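You operate a simulated robot arm through the tools that you are given. There is no shell and no other tool.

The job below is to be done with a simulated robot arm. You get a single attempt, and the scene is never put back.

TASK
Pump the middle joint full, park the pump and smooth the middle and left joints with the green jointer.
Fine: leave the dial; spill none; put the jointer back in the holder.

It is judged by the outcome, as a careful person would: the job done as asked, and still so three seconds after it is handed in. It fails if anything else is knocked over, pushed out of place, dropped, spilled or broken.

THE ROBOT
A 7-joint arm with a two-finger parallel gripper, fixed in place. Base frame: the origin is on the floor under the middle of its stand, x ahead of it, y to its left, z up. Lengths are in cm, angles in rad, forces in N, time in s.
With the tool pointing down near the work surface it reaches from about 28 to 74 cm from the base axis. Its first joint turns from -2.007 to 2.007 rad. Payload 3.91 kg.
The TCP is the grasp point between the finger pads, 3 cm short of the fingertips. In the tool frame z runs along the fingers and y along their closing line. Largest opening 11 cm; finger width 2, thickness 1; the body of the gripper, 4.8 by 11.2 cm, starts 5.5 cm behind the TCP.
Orientation is that of the tool frame in the base frame, as a unit quaternion [x, y, z, w]. With the fingers straight down and closing along the base's y, the tool's x points along the base's -x, its y along +y and its z along -z.

THE INTERFACE
- The arm moves only by the tool jog_arm. Its argument "increments" is a list of rows, each a list of 7 numbers: the shift along the base's x, y, z in cm, then the turn, a rotation vector about the base's x, y, z in rad, then the gripper command, from -1 (shut) to 1 (fully open), values between in proportion. In form: [[dx, dy, dz, wx, wy, wz, gripper], ...]. A call has 1 to 20 rows; each row shifts and turns the commanded pose from where the row before left it. A row lasts 0.2 s, in which the tool goes at most 5 cm and 0.15 rad; a call with a longer step from one row to the next is refused whole, and so is a gripper value outside its range. A pose out of reach is approached as far as the arm can. The call stops where the force on the tool passes 40 N (or 10 N more than at its start, if that is more) or the arm is blocked; 0.2 s more then pass. The fingers move at their own pace (about 10.8 cm/s each) and stop on an object; they squeeze with about 33 N. The grip force told is the motor's: it shows also when the fingers shut on nothing. Time passes only in rows, and 0.2 s behind the last, so rows that do not move let the fingers close. It gives the time, the measured TCP pose, the force on the tool (base axes), the opening and the grip force at its end, in the units of the frame above (readings bear some noise), with the torque about the TCP (base axes, N m) and any sound that the robot's microphone picked up, and new pictures: "pictures" is both (left out), scene, wrist or none.
- Cameras (640 x 400 px; columns grow to the right, rows downward): "scene" is fixed at [21.82, 64.99, 152.89]; the picture's right is [-0.83, -0.56, 0.00], its down [-0.38, 0.55, -0.74] and it looks along [0.42, -0.61, -0.67] (base axes); focal length 309 px, centre (320, 200). "wrist" rides on the gripper at [7.2, 1.7, -10.3] in the tool frame; the picture's right is [-0.23, 0.97, 0.00], its down [-0.76, -0.18, -0.62] and it looks along [-0.61, -0.14, 0.78] (tool axes); focal length 222 px, centre (320, 200). There is no depth. A picture from a camera that has moved, and an enlarged one, comes with that camera's place and axes in the base frame and with its lens.
- slide_trunk(by): slides the trunk up (or, below 0, down) by that many cm; the arm rides with it, the base frame stays. It gives what a move gives, with no picture.
- inspect(camera, box): a new picture of the part [left, top, right, bottom] of that camera's present view, enlarged. The clock stands still meanwhile.
- finish_job(): hands the job in; it is judged then, once.

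Nothing tells you positions but the pictures and the camera data. Unless the task says otherwise, let go and move clear before handing in.

The tools are called after "Call:" as name(argument=value, ...) on one line, values as JSON. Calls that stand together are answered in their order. jog_arm: Moves the arm, as the interface text tells. Its arguments: {"type":"object","properties":{"increments":{"type":"array","items":{"type":"array","items":{"type":"number"}}},"pictures":{"type":"string","enum":["both","scene","wrist","none"]}},"required":["increments"]} The other tools are called the same way: slide_trunk (by) moves the trunk up or down; inspect (camera, box) takes an enlarged picture of a part of a camera's view; finish_job () hands the job in.

At the start:

```text
t: 0.0
eef_pos: [48.78, 15.41, 123.19]
tcp_rot: [0.0, 1.0, 0.001, 0.001]
ft_force: [-0.5, 0.0, 0.4]
torque: [-0.01, 0.01, -0.01]
opening: 10.98
grasp_force: 0.0
trunk travel left (down, up): [-90.0, 9.0]
```

scene: 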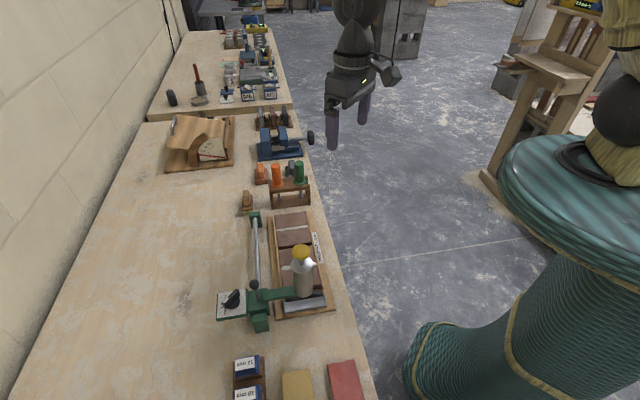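
wrist: 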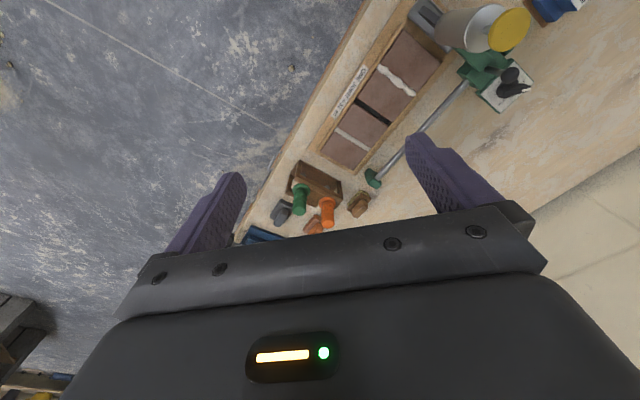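

I see a bench with a tray of bricks/tiles with joints, a pump device (bottle on a green rig), a holder with orange and green jointers, and other items. I'll look closer before moving anything.

Call:
inspect(camera="scene", box=[200, 150, 360, 350])

Call:
inspect(camera="wrist", box=[240, 0, 560, 240])

Call:
inspect(camera="scene", box=[210, 280, 370, 400])

Call:
inspect(camera="scene", box=[230, 90, 330, 220])

```text
2.00 times, centred on (280, 250) of scene
camera zoom: at [21.82, 64.99, 152.89], right [-0.83, -0.56, 0.0], down [-0.38, 0.55, -0.74], along [0.42, -0.61, -0.67], focal length 617 px, centre (400, 100)
```

zoom: 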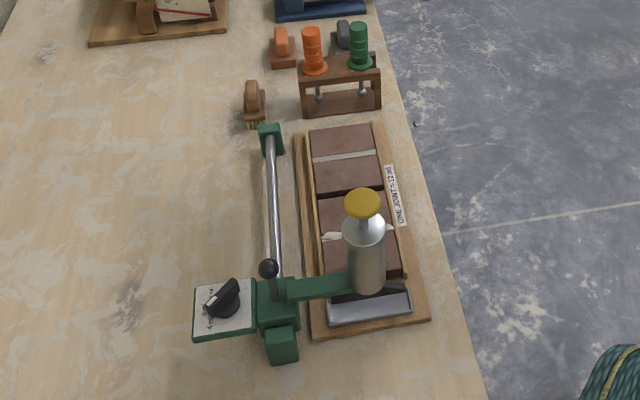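

```text
1.67 times, centred on (400, 120) of wrist
camera zoom: at [41.34, 17.33, 133.54], right [0.23, 0.97, 0.0], down [0.76, -0.18, 0.62], along [0.61, -0.14, -0.78], focal length 370 px, centre (187, 333)
```

zoom: 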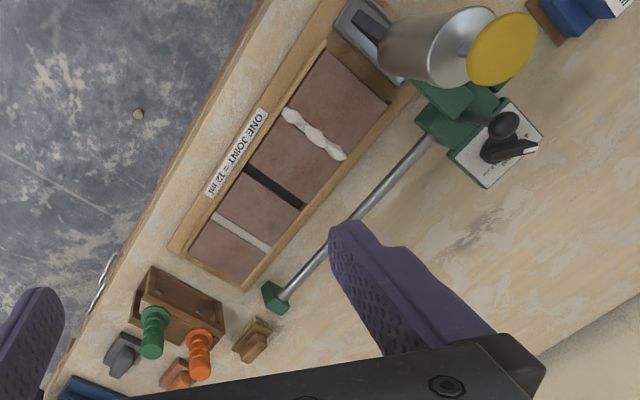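

```text
3.33 times, centred on (290, 340) of scene
camera zoom: at [21.82, 64.99, 152.89], right [-0.83, -0.56, 0.0], down [-0.38, 0.55, -0.74], along [0.42, -0.61, -0.67], focal length 1029 px, centre (420, -267)
```

zoom: 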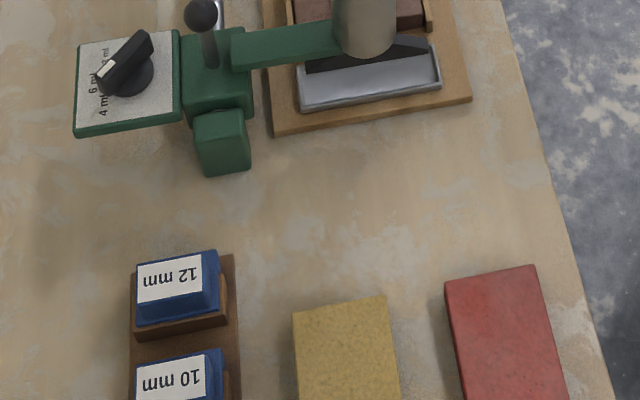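

```text
3.08 times, centred on (280, 155) of scene
camera zoom: at [21.82, 64.99, 152.89], right [-0.83, -0.56, 0.0], down [-0.38, 0.55, -0.74], along [0.42, -0.61, -0.67], focal length 950 px, centre (443, 338)
```

zoom: 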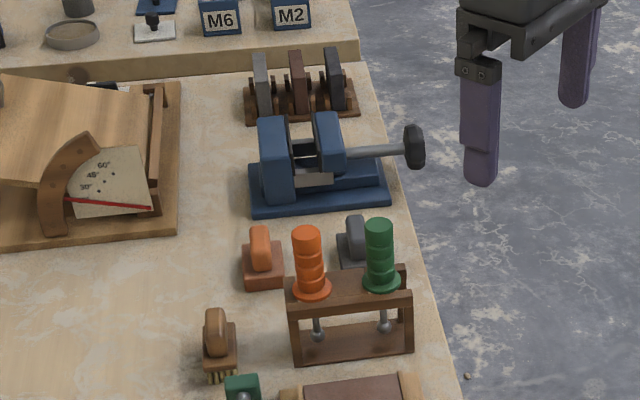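

The bench runs diagonally; the pump hangs parked at the left end over a drip pan, the middle joint is empty, the left one is raised and blobby, and the right one is done. I'll turn the wrist to face the bench squarely for a better look at the pump, the dial and the rail.

Call:
jog_arm(increments=[[-1.4, 0.8, 0, 0, 0, 0.131, 1], [-1.4, 0.8, 0, 0, 0, 0.131, 1], [-1.4, 0.8, 0, 0, 0, 0.131, 1], [-1.4, 0.8, 0, 0, 0, 0.131, 1], [-1.4, 0.8, 0, 0, 0, 0.131, 1], [-1.4, 0.8, 0, 0, 0, 0.131, 1]])

```text
t: 1.4
eef_pos: [40.16, 20.26, 122.92]
tcp_rot: [-0.384, 0.923, 0.001, 0.001]
ft_force: [0.2, -0.6, 0.1]
torque: [0.02, -0.01, -0.01]
opening: 11.0
grasp_force: 0.1
trunk travel left (down, up): [-90.0, 9.0]
camera wrist: at [33.87, 16.44, 133.39], right [-0.53, 0.85, 0.0], down [0.66, 0.41, 0.62], along [0.53, 0.33, -0.78], focal length 222 px, centre (320, 200)
```

scene: 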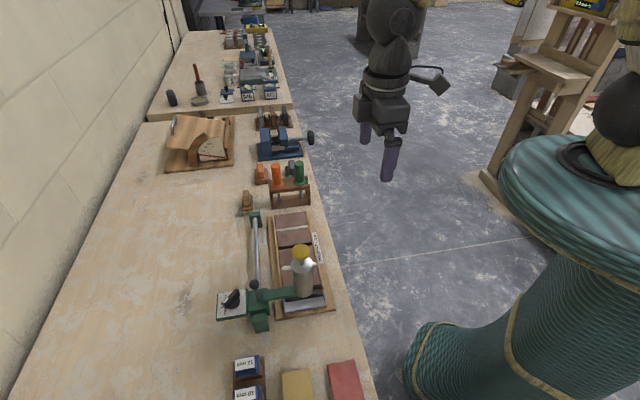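
wrist: 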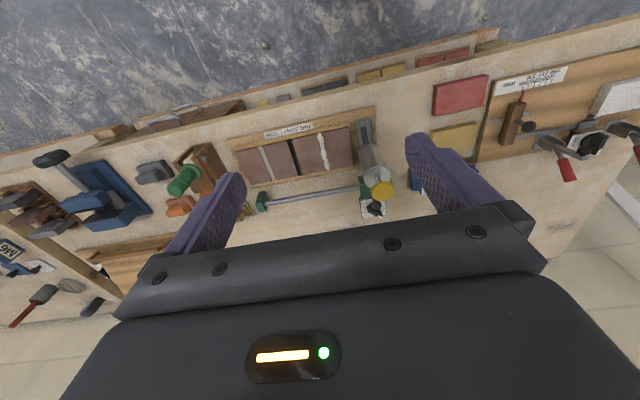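

The wrist now faces the bench squarely; the picture's top is the robot side and its right is the robot's left. I'll enlarge the pump area.

Call:
inspect(camera="wrist", box=[220, 90, 420, 220])

Call:
inspect(camera="scene", box=[210, 235, 340, 340])

```text
3.08 times, centred on (320, 155) of wrist
camera zoom: at [33.87, 16.44, 133.39], right [-0.53, 0.85, 0.0], down [0.66, 0.41, 0.62], along [0.53, 0.33, -0.78], focal length 684 px, centre (320, 338)
```

zoom: 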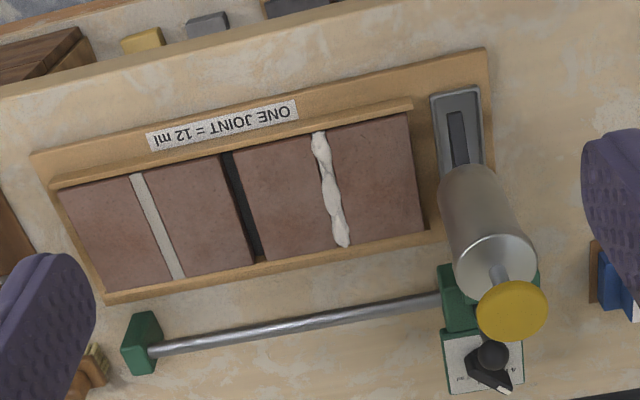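

```text
3.81 times, centred on (275, 288) of scene
camera zoom: at [21.82, 64.99, 152.89], right [-0.83, -0.56, 0.0], down [-0.38, 0.55, -0.74], along [0.42, -0.61, -0.67], focal length 1176 px, centre (491, -133)
```

zoom: 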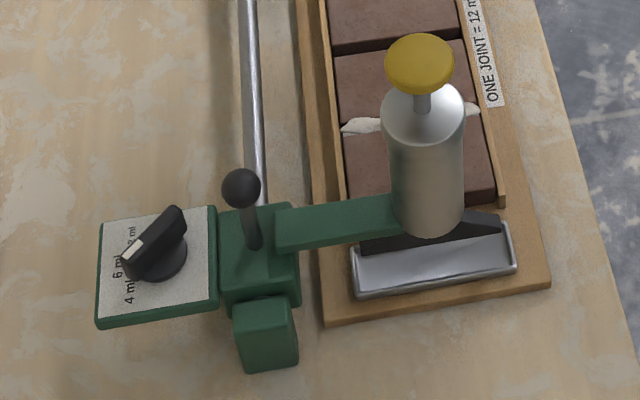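

Zoom renders new detail, so I'll enlarge the dial, nozzle and lever further without moving.

Call:
inspect(camera="scene", box=[210, 280, 280, 336])

Call:
inspect(camera="wrist", box=[345, 170, 405, 218])

Call:
inspect(camera="wrist", box=[340, 110, 400, 160])

Call:
inspect(camera="scene", box=[265, 245, 335, 325])

```text
7.14 times, centred on (245, 308) of scene
camera zoom: at [21.82, 64.99, 152.89], right [-0.83, -0.56, 0.0], down [-0.38, 0.55, -0.74], along [0.42, -0.61, -0.67], focal length 2205 px, centre (856, -571)
```

zoom: 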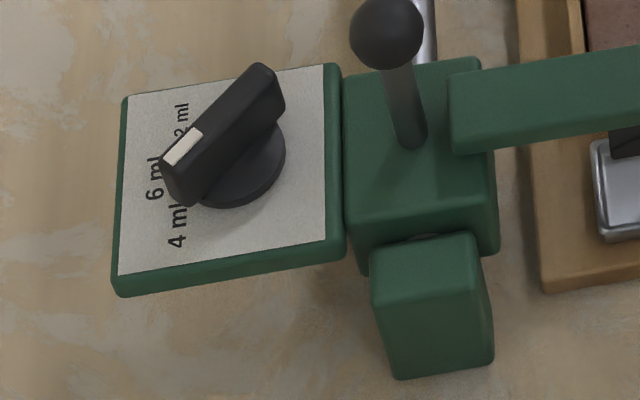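

```text
8.33 times, centred on (375, 194) of wrist
camera zoom: at [33.87, 16.44, 133.39], right [-0.53, 0.85, 0.0], down [0.66, 0.41, 0.62], along [0.53, 0.33, -0.78], focal length 1851 px, centre (-138, 250)
```

zoom: 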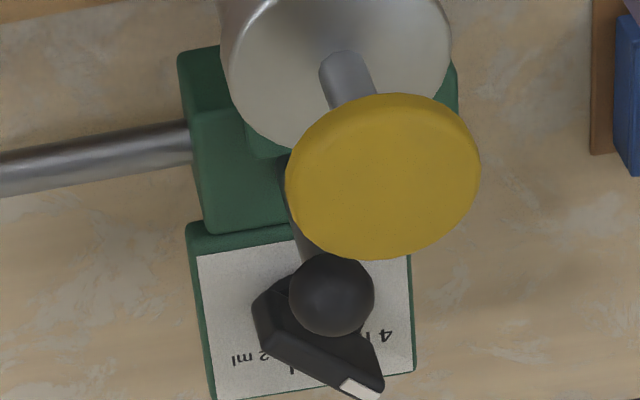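

```text
8.00 times, centred on (370, 135) of wrist
camera zoom: at [33.87, 16.44, 133.39], right [-0.53, 0.85, 0.0], down [0.66, 0.41, 0.62], along [0.53, 0.33, -0.78], focal length 1777 px, centre (-80, 720)
```

zoom: 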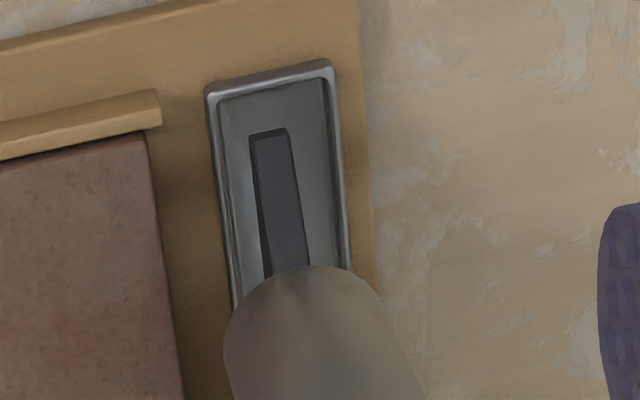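

```text
5.00 times, centred on (300, 285) of scene
camera zoom: at [21.82, 64.99, 152.89], right [-0.83, -0.56, 0.0], down [-0.38, 0.55, -0.74], along [0.42, -0.61, -0.67], focal length 1543 px, centre (420, -225)
```

zoom: 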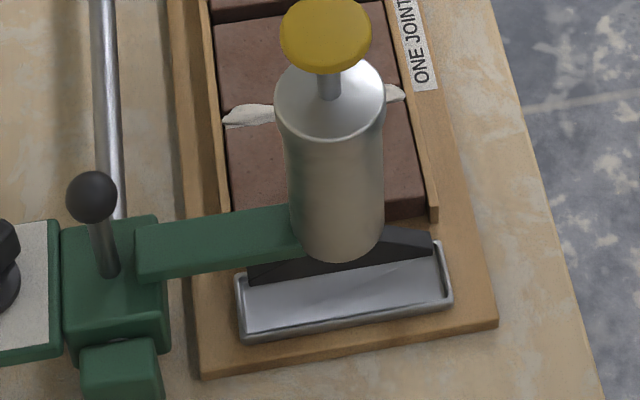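

The dial's pointer looks nearest "4 ml", but parallax makes that uncertain. I'll move the wrist camera more directly above the dial (staying high, TCP about z 124) to read it.

Call:
jog_arm(increments=[[2.35, 3.6, 0.27, 0, 0, 0, 1], [2.35, 3.6, 0.27, 0, 0, 0, 1], [2.35, 3.6, 0.27, 0, 0, 0, 1], [2.35, 3.6, 0.27, 0, 0, 0, 1], [2.35, 3.6, 0.27, 0, 0, 0, 1], [2.35, 3.6, 0.27, 0, 0, 0, 1]], pictures="wrist")

```text
t: 2.8
eef_pos: [54.42, 41.89, 124.32]
tcp_rot: [-0.384, 0.923, -0.001, -0.002]
ft_force: [1.0, 0.5, -0.7]
torque: [-0.02, 0.01, -0.01]
opening: 10.98
grasp_force: 0.1
trunk travel left (down, up): [-90.0, 9.0]
camera wrist: at [48.1, 37.99, 134.75], right [-0.53, 0.85, 0.0], down [0.67, 0.42, 0.62], along [0.53, 0.33, -0.78], focal length 222 px, centre (320, 200)
```

wrist: 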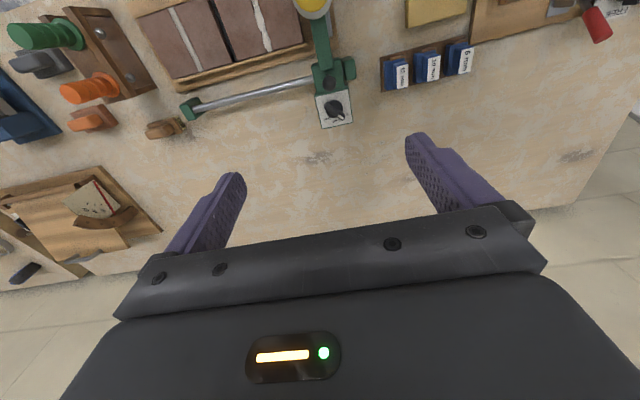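

Call:
inspect(camera="wrist", box=[305, 85, 365, 135])

Call:
inspect(camera="wrist", box=[270, 0, 380, 80])

Call:
inspect(camera="wrist", box=[0, 0, 200, 140])

```text
8.00 times, centred on (335, 110) of wrist
camera zoom: at [48.1, 37.99, 134.75], right [-0.53, 0.85, 0.0], down [0.67, 0.42, 0.62], along [0.53, 0.33, -0.78], focal length 1777 px, centre (200, 920)
```

zoom: 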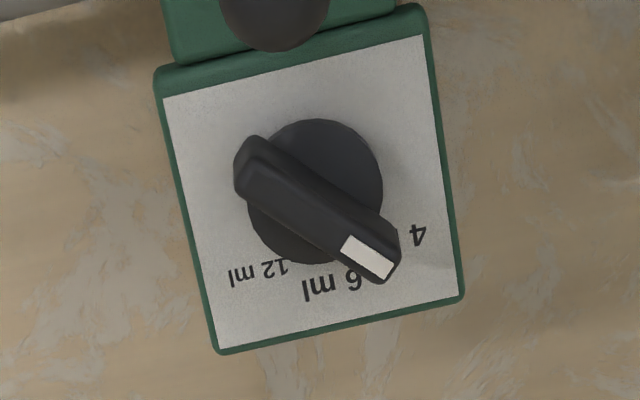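

```text
5.00 times, centred on (325, 40) of wrist
camera zoom: at [48.1, 37.99, 134.75], right [-0.53, 0.85, 0.0], down [0.67, 0.42, 0.62], along [0.53, 0.33, -0.78], focal length 1111 px, centre (295, 1000)
```

zoom: 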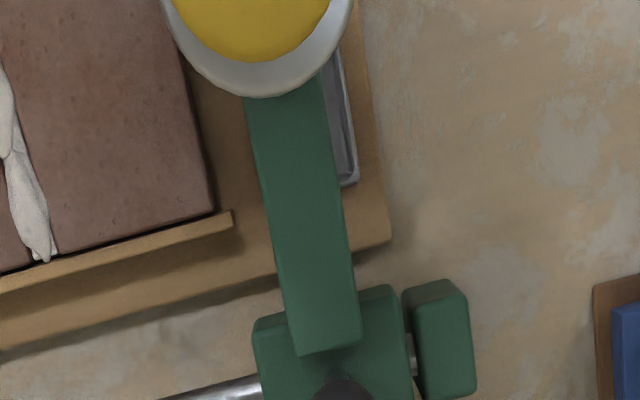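

```text
2.86 times, centred on (100, 70) of wrist
camera zoom: at [48.1, 37.99, 134.75], right [-0.53, 0.85, 0.0], down [0.67, 0.42, 0.62], along [0.53, 0.33, -0.78], focal length 635 px, centre (949, 571)
```

zoom: 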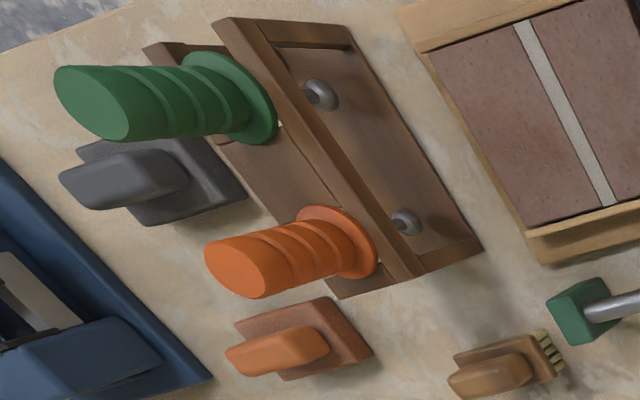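

From above the dial clearly reads 4 ml (labels 12/6/4, pointer at 4), so a 12 ml joint takes three full presses. The black ball handle on the carriage is at about (53.4, 43.0, 97); I'll turn back to the original yaw (camera clear of the pump bottle) and come above it.

Call:
jog_arm(increments=[[-0.17, 0.2, -1.5, 0, 0, -0.131, 0.09], [-0.17, 0.2, -1.5, 0, 0, -0.131, 0.09], [-0.17, 0.2, -1.5, 0, 0, -0.131, 0.09], [-0.17, 0.2, -1.5, 0, 0, -0.131, 0.09], [-0.17, 0.2, -1.5, 0, 0, -0.131, 0.09], [-0.17, 0.2, -1.5, 0, 0, -0.131, 0.09], [0, 0, 0, 0, 0, 0, 0.09]])

```text
t: 4.4
eef_pos: [53.39, 43.12, 115.8]
tcp_rot: [0.001, 1.0, -0.001, 0.0]
ft_force: [-0.4, -0.2, 0.1]
torque: [0.0, -0.03, -0.03]
opening: 6.01
grasp_force: 0.1
trunk travel left (down, up): [-90.0, 9.0]
camera wrist: at [46.08, 44.89, 126.16], right [0.23, 0.97, 0.0], down [0.76, -0.18, 0.62], along [0.61, -0.14, -0.78], focal length 222 px, centre (320, 200)
```

scene: 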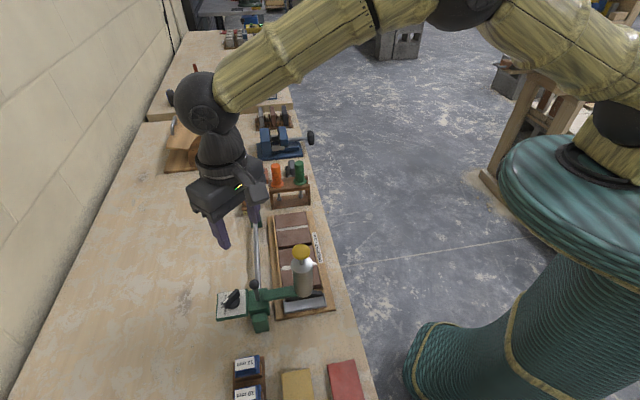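
wrist: 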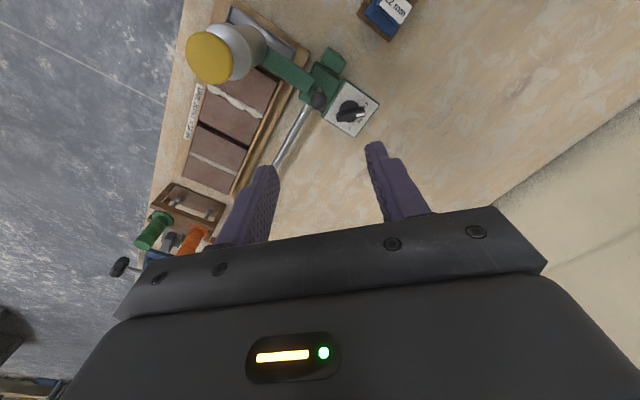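

Call:
inspect(camera="wrist", box=[270, 50, 390, 150])

Call:
inspect(camera="wrist", box=[150, 0, 330, 120])

```text
4.00 times, centred on (330, 100) of wrist
camera zoom: at [46.08, 44.89, 126.16], right [0.23, 0.97, 0.0], down [0.76, -0.18, 0.62], along [0.61, -0.14, -0.78], focal length 888 px, centre (280, 600)
```

zoom: 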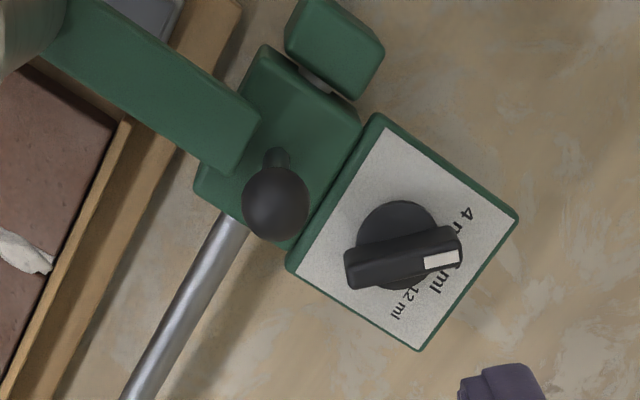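

```text
3.33 times, centred on (240, 60) of wrist
camera zoom: at [46.08, 44.89, 126.16], right [0.23, 0.97, 0.0], down [0.76, -0.18, 0.62], along [0.61, -0.14, -0.78], focal length 740 px, centre (587, 667)
```

zoom: 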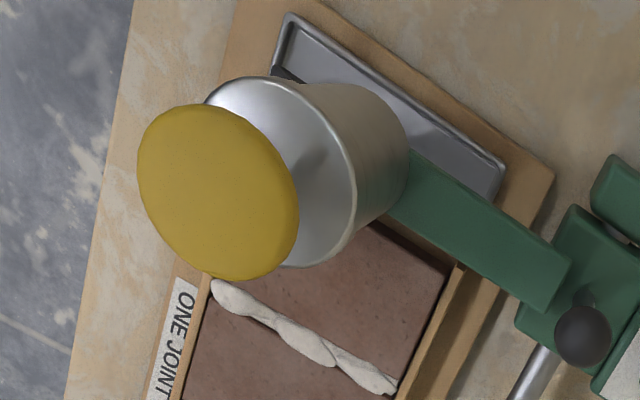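

The ball handle sits right below the TCP at (53.45, 43.1, 97). I'll descend with the fingers 6 cm apart, stopping just above it to check.

Call:
jog_arm(increments=[[0, 0, -3, 0, 0, 0, 0.09], [0, 0, -3, 0, 0, 0, 0.09], [0, 0, -3, 0, 0, 0, 0.09], [0, 0, -2, 0, 0, 0, 0.09]])

```text
t: 5.4
eef_pos: [53.42, 43.02, 104.79]
tcp_rot: [0.0, 1.0, 0.0, 0.001]
ft_force: [0.3, -0.3, -0.7]
torque: [-0.01, 0.02, 0.01]
opening: 5.96
grasp_force: 0.0
trunk travel left (down, up): [-90.0, 9.0]
camera wrist: at [46.15, 44.83, 115.05], right [0.23, 0.97, 0.0], down [0.76, -0.18, 0.62], along [0.61, -0.14, -0.78], focal length 222 px, centre (320, 200)
```

scene: 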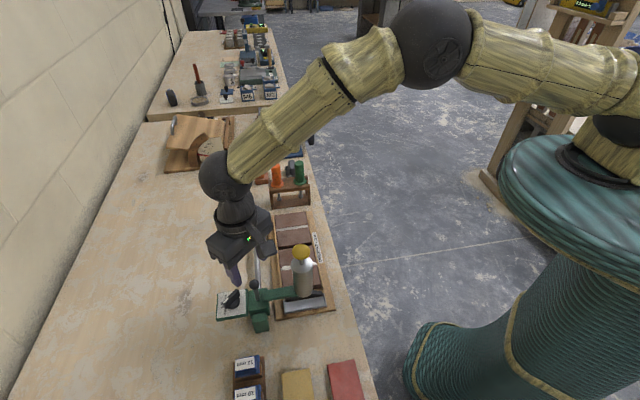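
wrist: 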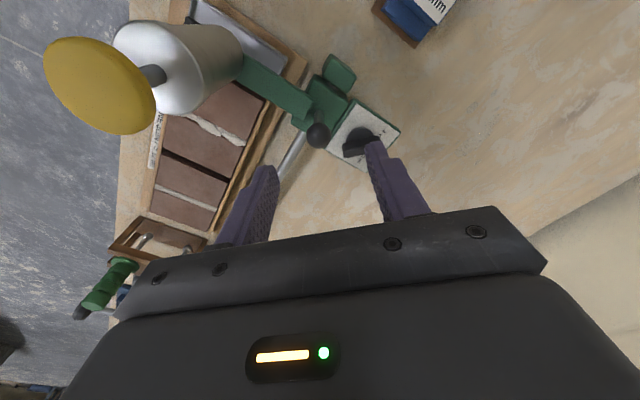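

Call:
jog_arm(increments=[[0, 0, -2.5, 0, 0, 0, 0.09], [0, 0, -2.5, 0, 0, 0, 0.09], [0, 0, -1.8, 0, 0, 0, 0.09], [0, 0, 0, 0, 0, 0, 0.09]])

```text
t: 6.4
eef_pos: [53.15, 43.09, 97.92]
tcp_rot: [0.0, 1.0, 0.0, 0.0]
ft_force: [0.5, -0.4, -0.1]
torque: [-0.02, -0.01, 0.02]
opening: 5.99
grasp_force: 0.0
trunk travel left (down, up): [-90.0, 9.0]
camera wrist: at [45.84, 44.79, 108.37], right [0.23, 0.97, 0.0], down [0.76, -0.18, 0.62], along [0.61, -0.14, -0.78], focal length 222 px, centre (320, 200)
```

scene: 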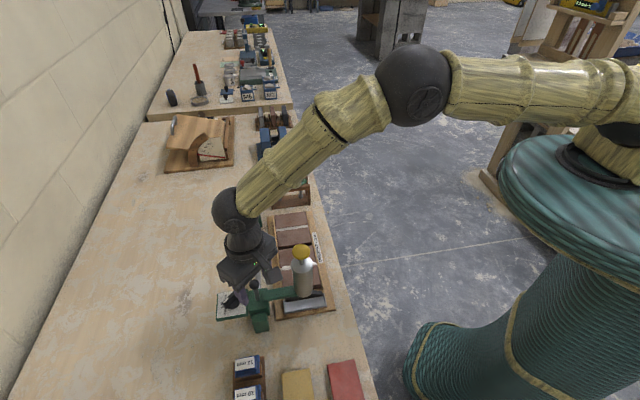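
wrist: 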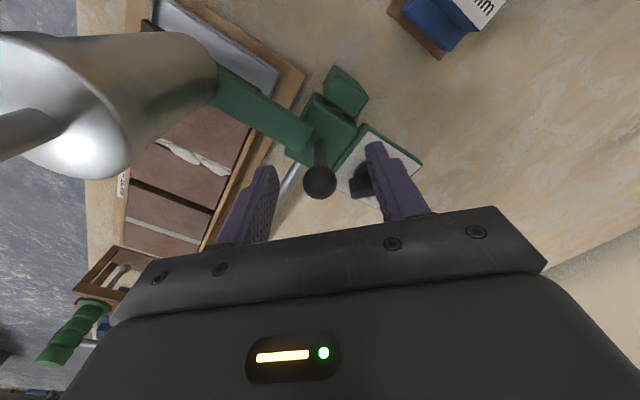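

The ball is centred between the fingers. Closing on it.

Call:
jog_arm(increments=[[0, 0, 0, 0, 0, 0, -1], [0, 0, 0, 0, 0, 0, -1], [0, 0, 0, 0, 0, 0, -1]])

```text
t: 7.2
eef_pos: [53.2, 42.85, 98.02]
tcp_rot: [0.0, 1.0, 0.0, 0.0]
ft_force: [-1.2, -5.5, -1.6]
torque: [-0.11, -0.13, -0.06]
opening: 2.13
grasp_force: 44.6
trunk travel left (down, up): [-90.0, 9.0]
camera wrist: at [45.87, 44.71, 108.34], right [0.23, 0.97, 0.0], down [0.76, -0.18, 0.62], along [0.61, -0.14, -0.78], focal length 222 px, centre (320, 200)
```

scene: 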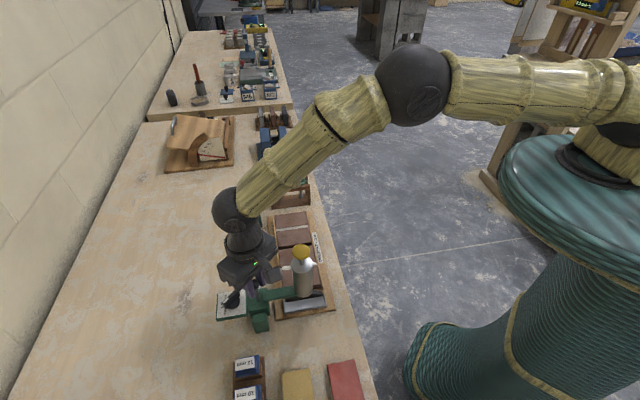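
wrist: 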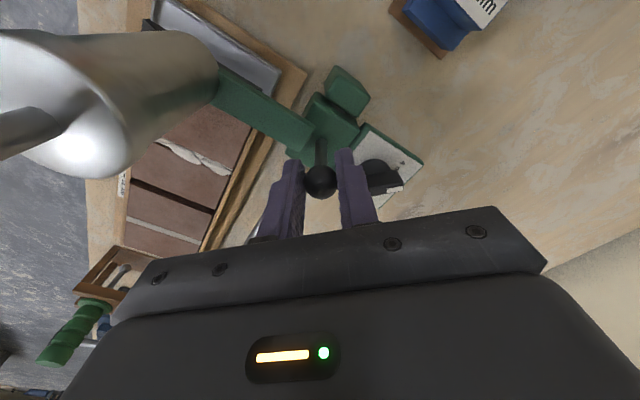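

Gripped the handle (2.1 cm). The rail runs along about (0.70, -0.71); I'll slide the carriage a few centimetres toward the middle joint and check the forces.

Call:
jog_arm(increments=[[0.35, -0.36, 0, 0, 0, 0, -1], [0.7, -0.71, 0, 0, 0, 0, -1], [0.7, -0.71, 0, 0, 0, 0, -1], [0.7, -0.71, 0, 0, 0, 0, -1], [0.7, -0.71, 0, 0, 0, 0, -1]])

```text
t: 8.4
eef_pos: [56.21, 39.94, 97.97]
tcp_rot: [0.0, 1.0, -0.002, 0.0]
ft_force: [-8.5, -9.9, -3.3]
torque: [0.02, 1.28, -0.06]
opening: 2.14
grasp_force: 44.8
trunk travel left (down, up): [-90.0, 9.0]
camera wrist: at [49.01, 41.6, 108.35], right [0.23, 0.97, 0.0], down [0.76, -0.18, 0.62], along [0.61, -0.14, -0.78], focal length 222 px, centre (320, 200)
```

scene: 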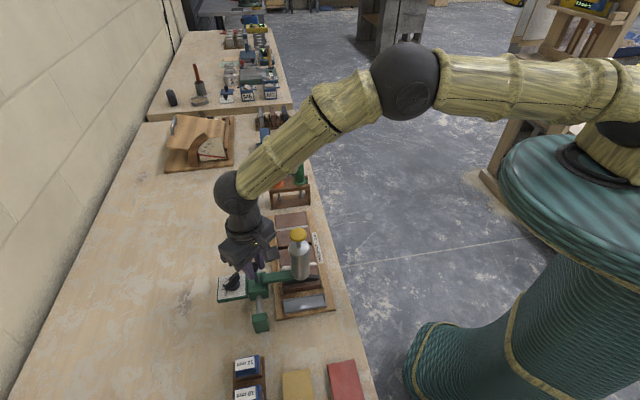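
wrist: 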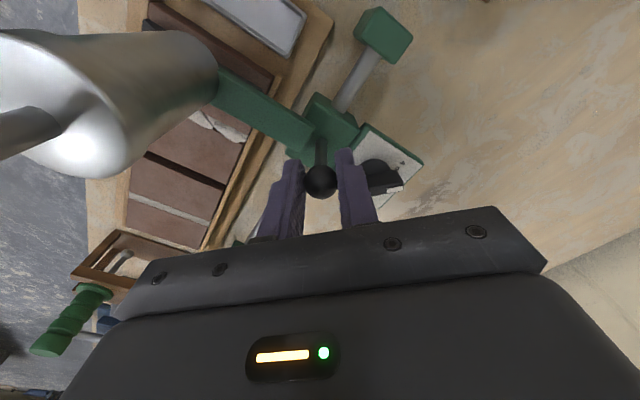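

The carriage slides freely, with a slight side load. I'll continue with a small correction.

Call:
jog_arm(increments=[[0.64, -0.78, 0, 0, 0, 0, -1], [0.7, -0.715, 0, 0, 0, 0, -1], [0.7, -0.715, 0, 0, 0, 0, -1], [0.7, -0.715, 0, 0, 0, 0, -1], [0.7, -0.715, 0, 0, 0, 0, -1], [0, 0, 0, 0, 0, 0, -1]], pictures="scene")

```text
t: 9.8
eef_pos: [59.88, 36.16, 97.98]
tcp_rot: [-0.001, 1.0, 0.0, -0.001]
ft_force: [-12.2, -8.4, -13.9]
torque: [-0.11, 0.04, -0.05]
opening: 2.16
grasp_force: 45.0
trunk travel left (down, up): [-90.0, 9.0]
```

scene: 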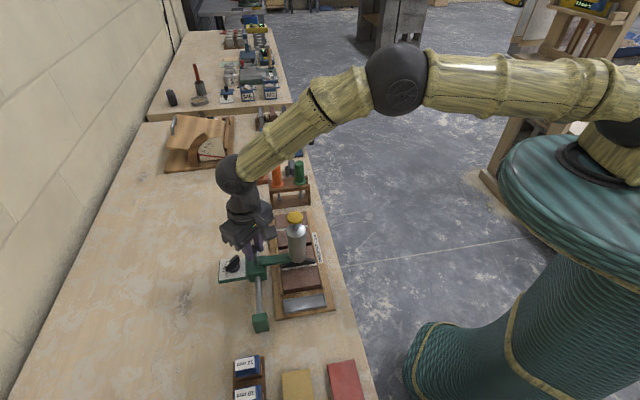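

Measured travel so far 9.45 cm along exactly 45°. I'll ease off sideways and advance another 5 cm, then inspect alignment.

Call:
jog_arm(increments=[[0.6, -0.82, 0, 0, 0, 0, -1], [0.707, -0.707, 0, 0, 0, 0, -1], [0.707, -0.707, 0, 0, 0, 0, -1], [0.707, -0.707, 0, 0, 0, 0, -1], [0.707, -0.707, 0, 0, 0, 0, -1], [0, 0, 0, 0, 0, 0, -1]])

Call:
inspect(camera="scene", box=[240, 200, 340, 320])

Call:
inspect(camera="wrist", box=[60, 0, 340, 200])

```text
t: 11.2
eef_pos: [63.4, 32.83, 97.92]
tcp_rot: [0.001, 1.0, 0.0, 0.0]
ft_force: [-3.7, -6.3, -2.0]
torque: [-0.14, 0.3, -0.06]
opening: 2.13
grasp_force: 44.9
trunk travel left (down, up): [-90.0, 9.0]
camera wrist: at [56.04, 34.53, 108.34], right [0.23, 0.97, 0.0], down [0.76, -0.18, 0.62], along [0.61, -0.14, -0.78], focal length 222 px, centre (320, 200)
```

scene: 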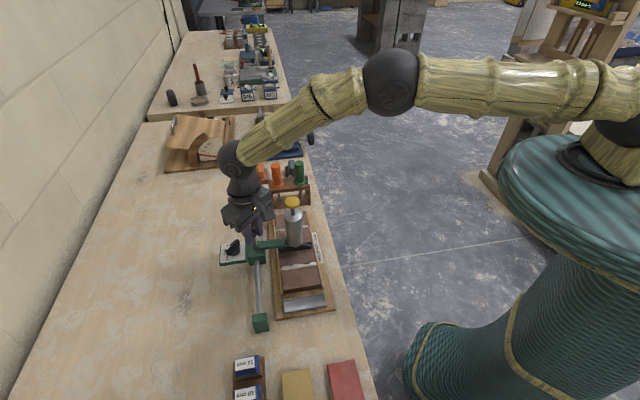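
wrist: 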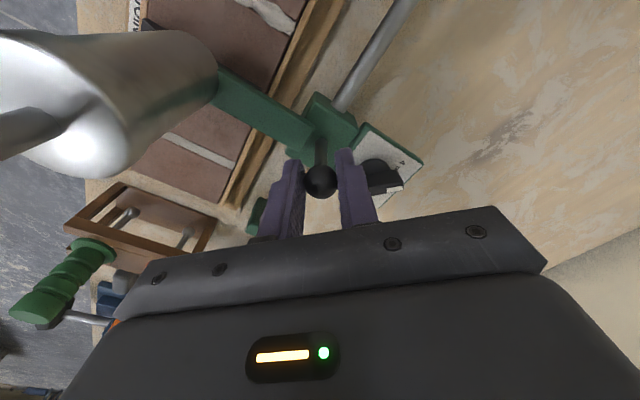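

```text
3.33 times, centred on (290, 260) of scene
camera zoom: at [21.82, 64.99, 152.89], right [-0.83, -0.56, 0.0], down [-0.38, 0.55, -0.74], along [0.42, -0.61, -0.67], focal length 1029 px, centre (420, 0)
```

zoom: 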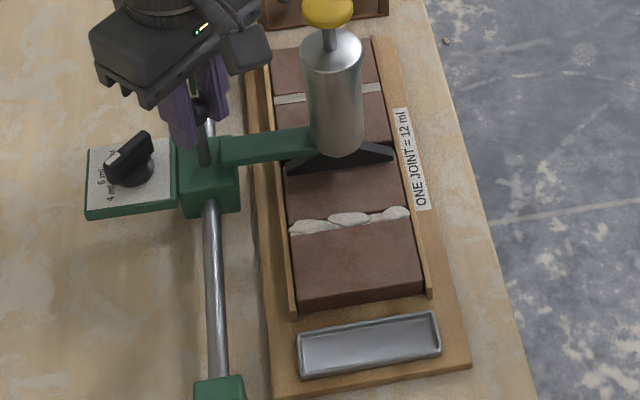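

```text
2.00 times, centred on (200, 100) of wrist
camera zoom: at [56.04, 34.53, 108.34], right [0.23, 0.97, 0.0], down [0.76, -0.18, 0.62], along [0.61, -0.14, -0.78], focal length 444 px, centre (560, 400)
```

zoom: 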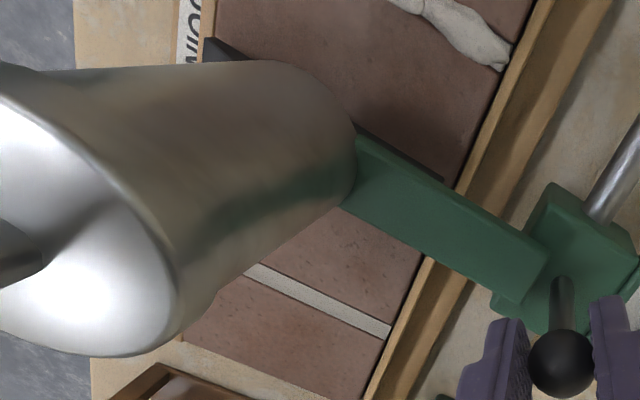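

Call:
inspect(camera="scene", box=[270, 225, 330, 270])

Call:
inspect(camera="wrist", box=[190, 60, 310, 150])

```text
8.89 times, centred on (300, 248) of scene
camera zoom: at [21.82, 64.99, 152.89], right [-0.83, -0.56, 0.0], down [-0.38, 0.55, -0.74], along [0.42, -0.61, -0.67], focal length 2744 px, centre (498, -222)
```

zoom: 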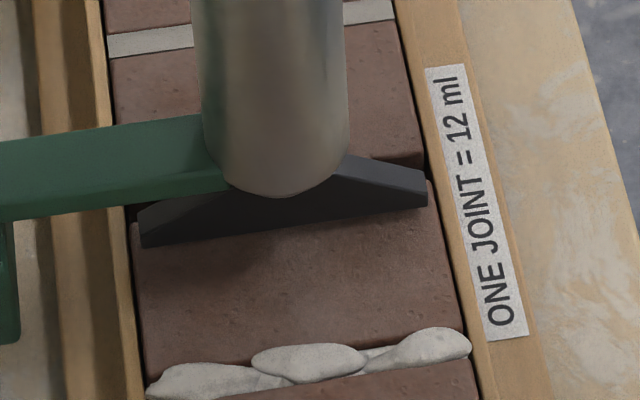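

```text
4.44 times, centred on (250, 105) of wrist
camera zoom: at [56.04, 34.53, 108.34], right [0.23, 0.97, 0.0], down [0.76, -0.18, 0.62], along [0.61, -0.14, -0.78], focal length 987 px, centre (631, 622)
```

zoom: 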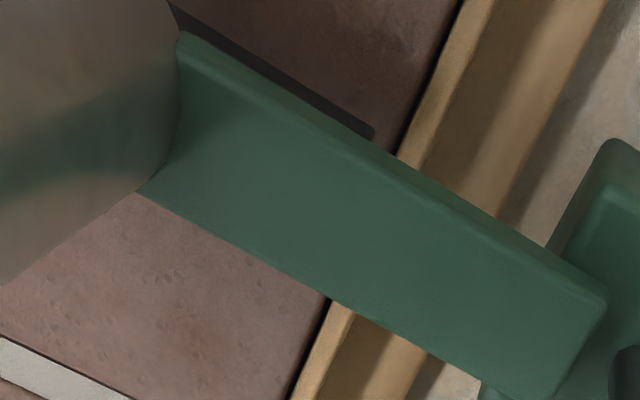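

The nozzle is still about 1–1.5 cm short of the middle joint. I'll advance 1 cm more and inspect again.

Call:
jog_arm(increments=[[0.33, -0.37, 0, 0, 0, 0, -1], [0.35, -0.36, 0, 0, 0, 0, -1], [0, 0, 0, 0, 0, 0, -1]], pictures="none")

Call:
inspect(camera="scene", box=[270, 225, 330, 270])

Call:
inspect(camera="wrist", box=[60, 0, 340, 200])

```text
t: 12.0
eef_pos: [64.1, 32.06, 98.06]
tcp_rot: [0.0, 1.0, 0.0, 0.001]
ft_force: [-1.6, -2.0, -1.5]
torque: [-0.01, 0.27, 0.05]
opening: 2.12
grasp_force: 44.5
trunk travel left (down, up): [-90.0, 9.0]
```

```text
8.89 times, centred on (300, 248) of scene
camera zoom: at [21.82, 64.99, 152.89], right [-0.83, -0.56, 0.0], down [-0.38, 0.55, -0.74], along [0.42, -0.61, -0.67], focal length 2744 px, centre (498, -222)
```

zoom: 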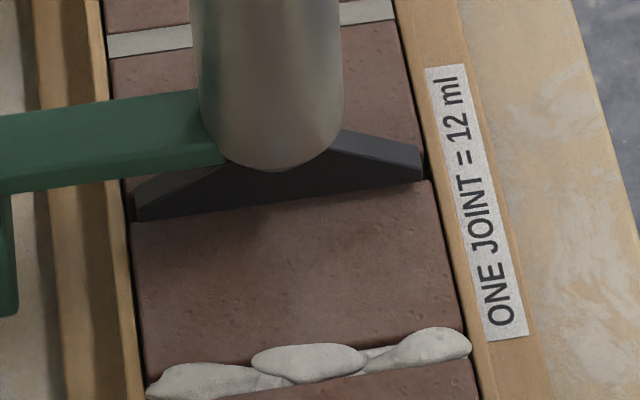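

```text
2.00 times, centred on (200, 100) of wrist
camera zoom: at [56.73, 33.82, 108.34], right [0.23, 0.97, 0.0], down [0.76, -0.18, 0.62], along [0.61, -0.14, -0.78], focal length 444 px, centre (560, 400)
```

zoom: 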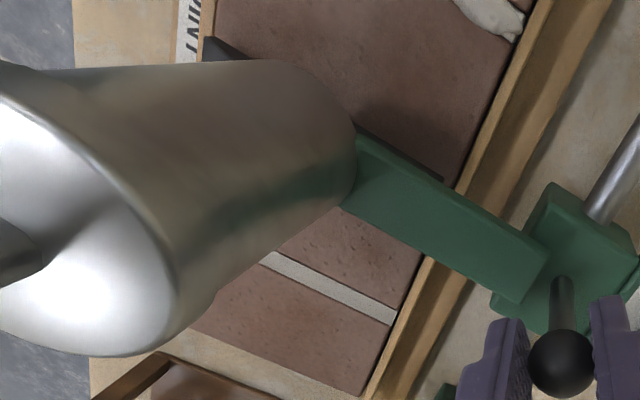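

Call:
inspect(camera="wrist", box=[140, 0, 220, 60])

Call:
inspect(camera="wrist", box=[230, 50, 300, 110])

Call:
inspect(camera="scene", box=[278, 235, 318, 262])

```text
6.67 times, centred on (180, 30) of wrist
camera zoom: at [56.73, 33.82, 108.34], right [0.23, 0.97, 0.0], down [0.76, -0.18, 0.62], along [0.61, -0.14, -0.78], focal length 1481 px, centre (1253, 1333)
```

zoom: 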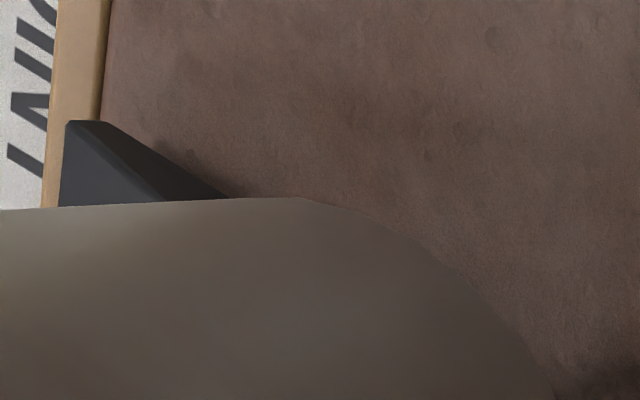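

```text
6.67 times, centred on (265, 80) of wrist
camera zoom: at [56.73, 33.82, 108.34], right [0.23, 0.97, 0.0], down [0.76, -0.18, 0.62], along [0.61, -0.14, -0.78], focal length 1481 px, centre (687, 1000)
```

zoom: 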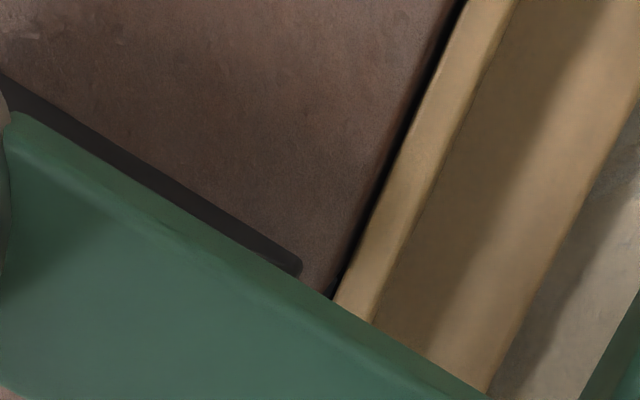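

```text
14.81 times, centred on (298, 248) of scene
camera zoom: at [21.82, 64.99, 152.89], right [-0.83, -0.56, 0.0], down [-0.38, 0.55, -0.74], along [0.42, -0.61, -0.67], focal length 4573 px, centre (646, -518)
```

zoom: 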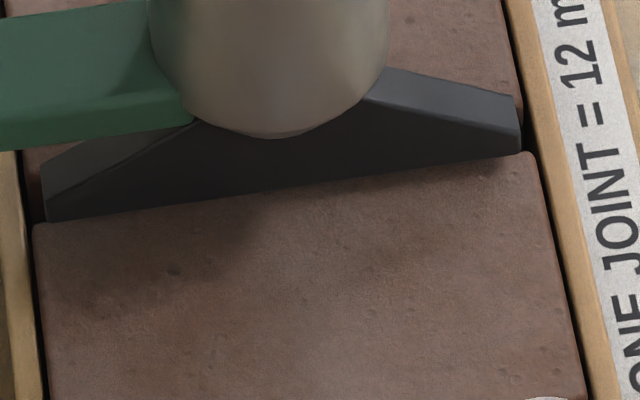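

Call:
inspect(camera="scene", box=[300, 236, 316, 248])

Call:
inspect(camera="scene", box=[276, 240, 296, 255])

```text
16.00 times, centred on (308, 242) of scene
camera zoom: at [21.82, 64.99, 152.89], right [-0.83, -0.56, 0.0], down [-0.38, 0.55, -0.74], along [0.42, -0.61, -0.67], focal length 4939 px, centre (512, -472)
```

zoom: 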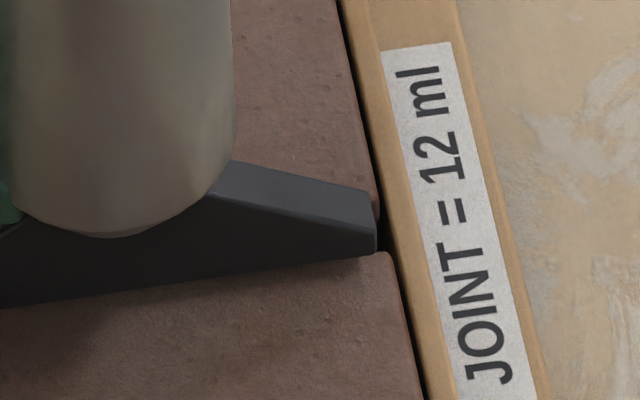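

```text
16.00 times, centred on (286, 248) of scene
camera zoom: at [21.82, 64.99, 152.89], right [-0.83, -0.56, 0.0], down [-0.38, 0.55, -0.74], along [0.42, -0.61, -0.67], focal length 4939 px, centre (864, -560)
```

zoom: 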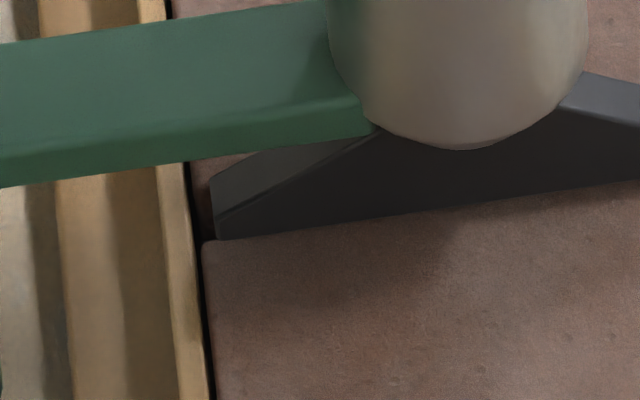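

The nozzle is now almost over the joint; accounting for its small height above the bricks it needs about 0.25 cm more. I'll nudge it and re-inspect.

Call:
jog_arm(increments=[[0.1, -0.1, 0, 0, 0, 0, -1], [0.09, -0.09, 0, 0, 0, 0, -1], [0, 0, 0, 0, 0, 0, -1], [0, 0, 0, 0, 0, 0, -1]], pictures="none")

Call:
inspect(camera="scene", box=[300, 236, 316, 248])

Call:
inspect(camera="scene", box=[276, 240, 296, 255])

```text
t: 13.0
eef_pos: [64.38, 31.8, 97.9]
tcp_rot: [0.0, 1.0, 0.0, 0.001]
ft_force: [3.0, -2.1, 4.9]
torque: [-0.03, -0.11, -0.04]
opening: 2.11
grasp_force: 45.5
trunk travel left (down, up): [-90.0, 9.0]
```

```text
16.00 times, centred on (308, 242) of scene
camera zoom: at [21.82, 64.99, 152.89], right [-0.83, -0.56, 0.0], down [-0.38, 0.55, -0.74], along [0.42, -0.61, -0.67], focal length 4939 px, centre (512, -472)
```

zoom: 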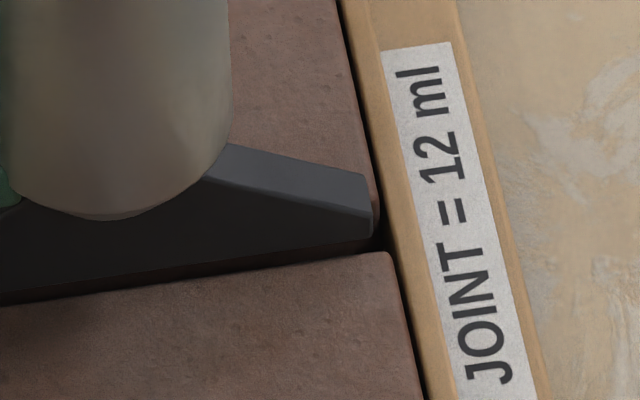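

```text
16.00 times, centred on (286, 248) of scene
camera zoom: at [21.82, 64.99, 152.89], right [-0.83, -0.56, 0.0], down [-0.38, 0.55, -0.74], along [0.42, -0.61, -0.67], focal length 4939 px, centre (864, -560)
```

zoom: 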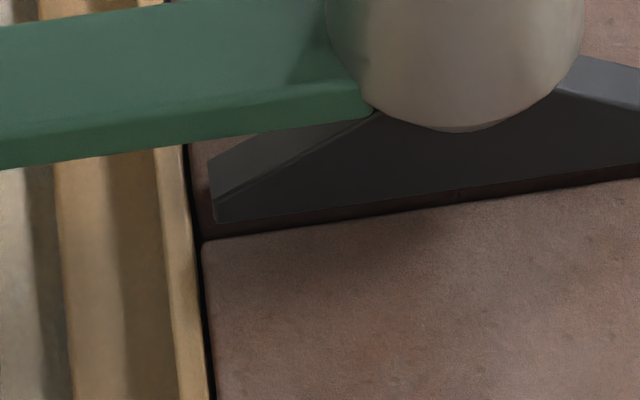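

The nozzle now sits centred over the joint with a little of the gap showing in front, as expected from the viewing angle. I'll release the handle gently and rise straight up.

Call:
jog_arm(increments=[[0, 0, 0, 0, 0, 0, -0.4], [0, 0, 0, 0, 0, 0, 0.09], [0, 0, 0, 0, 0, 0, 0.09], [0, 0, 2, 0, 0, 0, 0.09], [0, 0, 4, 0, 0, 0, 0.09], [0, 0, 4, 0, 0, 0, 0.09], [0, 0, 4, 0, 0, 0, 0.09], [0, 0, 4, 0, 0, 0, 0.09]])

Call:
inspect(camera="scene", box=[276, 230, 316, 260])

```text
t: 14.8
eef_pos: [64.15, 31.64, 115.72]
tcp_rot: [0.0, 1.0, 0.0, 0.0]
ft_force: [-0.6, -0.4, 0.6]
torque: [0.01, -0.03, -0.04]
opening: 5.99
grasp_force: 0.0
trunk travel left (down, up): [-90.0, 9.0]
camera wrist: at [56.93, 33.45, 126.11], right [0.23, 0.97, 0.0], down [0.76, -0.18, 0.62], along [0.61, -0.14, -0.78], focal length 222 px, centre (320, 200)
```

scene: 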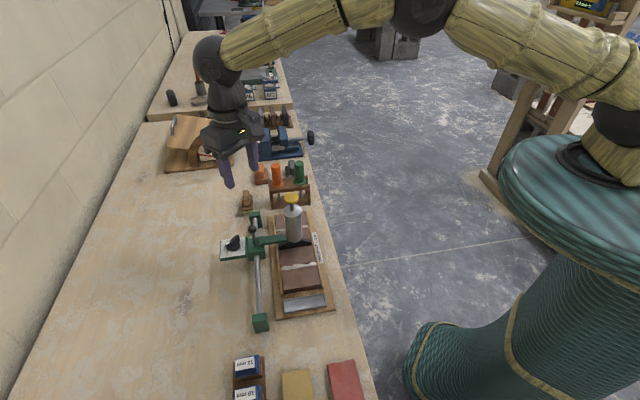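
wrist: 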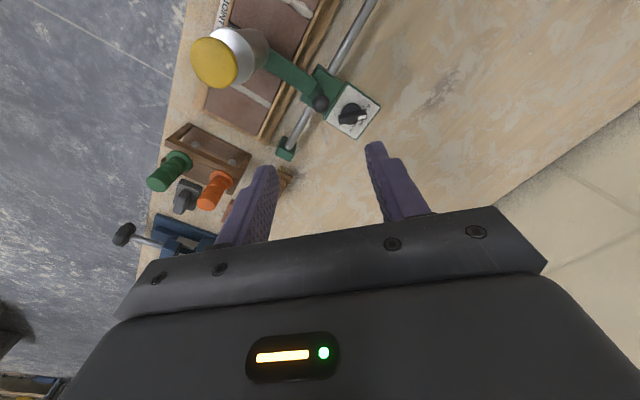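

```text
13.33 times, centred on (296, 245) of scene
camera zoom: at [21.82, 64.99, 152.89], right [-0.83, -0.56, 0.0], down [-0.38, 0.55, -0.74], along [0.42, -0.61, -0.67], focal length 4116 px, centre (640, -400)
```

zoom: 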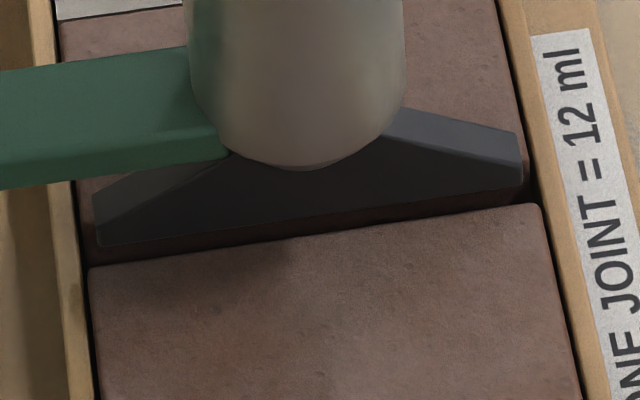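

The nozzle looks slightly further along after release. I'll move the wrist camera straight above the robot-side nozzle end to judge its position over the joint without parallax.

Call:
jog_arm(increments=[[-0.9, -3, 0.7, 0, 0, 0, 0.09], [-0.9, -3, 0.7, 0, 0, 0, 0.09], [-0.9, -3, 0.6, 0, 0, 0, -0.5], [-0.9, -3, 0, 0, 0, 0, -1]], pictures="wrist")

Call:
inspect(camera="wrist", box=[260, 0, 400, 90])

```text
t: 15.8
eef_pos: [60.43, 19.6, 117.88]
tcp_rot: [0.0, 1.0, 0.001, 0.0]
ft_force: [0.5, -0.1, -0.5]
torque: [0.01, -0.01, -0.01]
opening: 0.0
grasp_force: 33.1
trunk travel left (down, up): [-90.0, 9.0]
camera wrist: at [53.19, 21.33, 128.31], right [0.23, 0.97, 0.0], down [0.76, -0.18, 0.62], along [0.61, -0.14, -0.78], focal length 222 px, centre (320, 200)
```

wrist: 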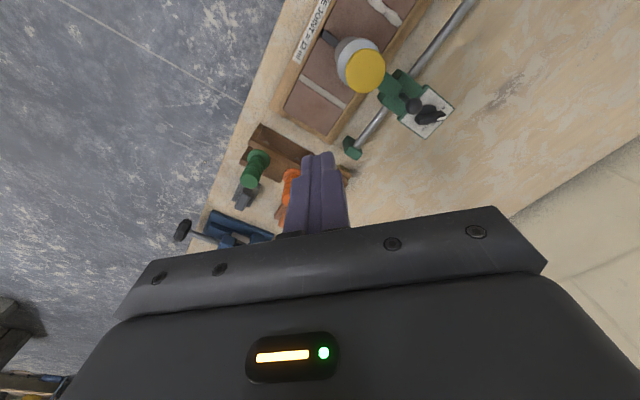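

```text
4.44 times, centred on (330, 45) of wrist
camera zoom: at [53.19, 21.33, 128.31], right [0.23, 0.97, 0.0], down [0.76, -0.18, 0.62], along [0.61, -0.14, -0.78], focal length 987 px, centre (276, 889)
```

zoom: 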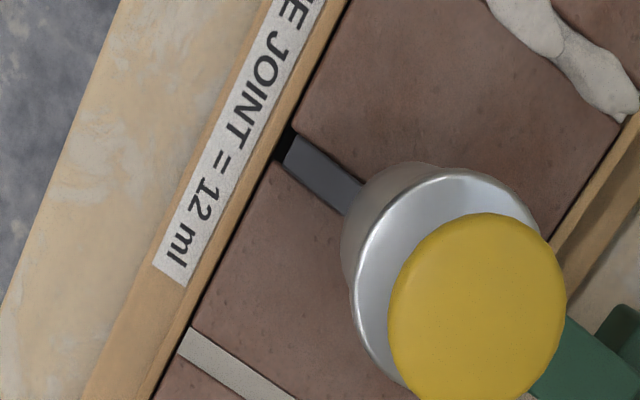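

Call:
inspect(camera="wrist", box=[312, 20, 352, 50])

```text
13.33 times, centred on (332, 35) of wrist
camera zoom: at [53.19, 21.33, 128.31], right [0.23, 0.97, 0.0], down [0.76, -0.18, 0.62], along [0.61, -0.14, -0.78], focal length 2962 px, centre (160, 2400)
```

zoom: 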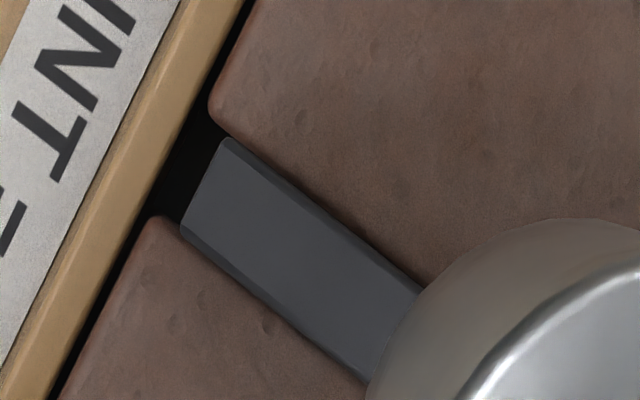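

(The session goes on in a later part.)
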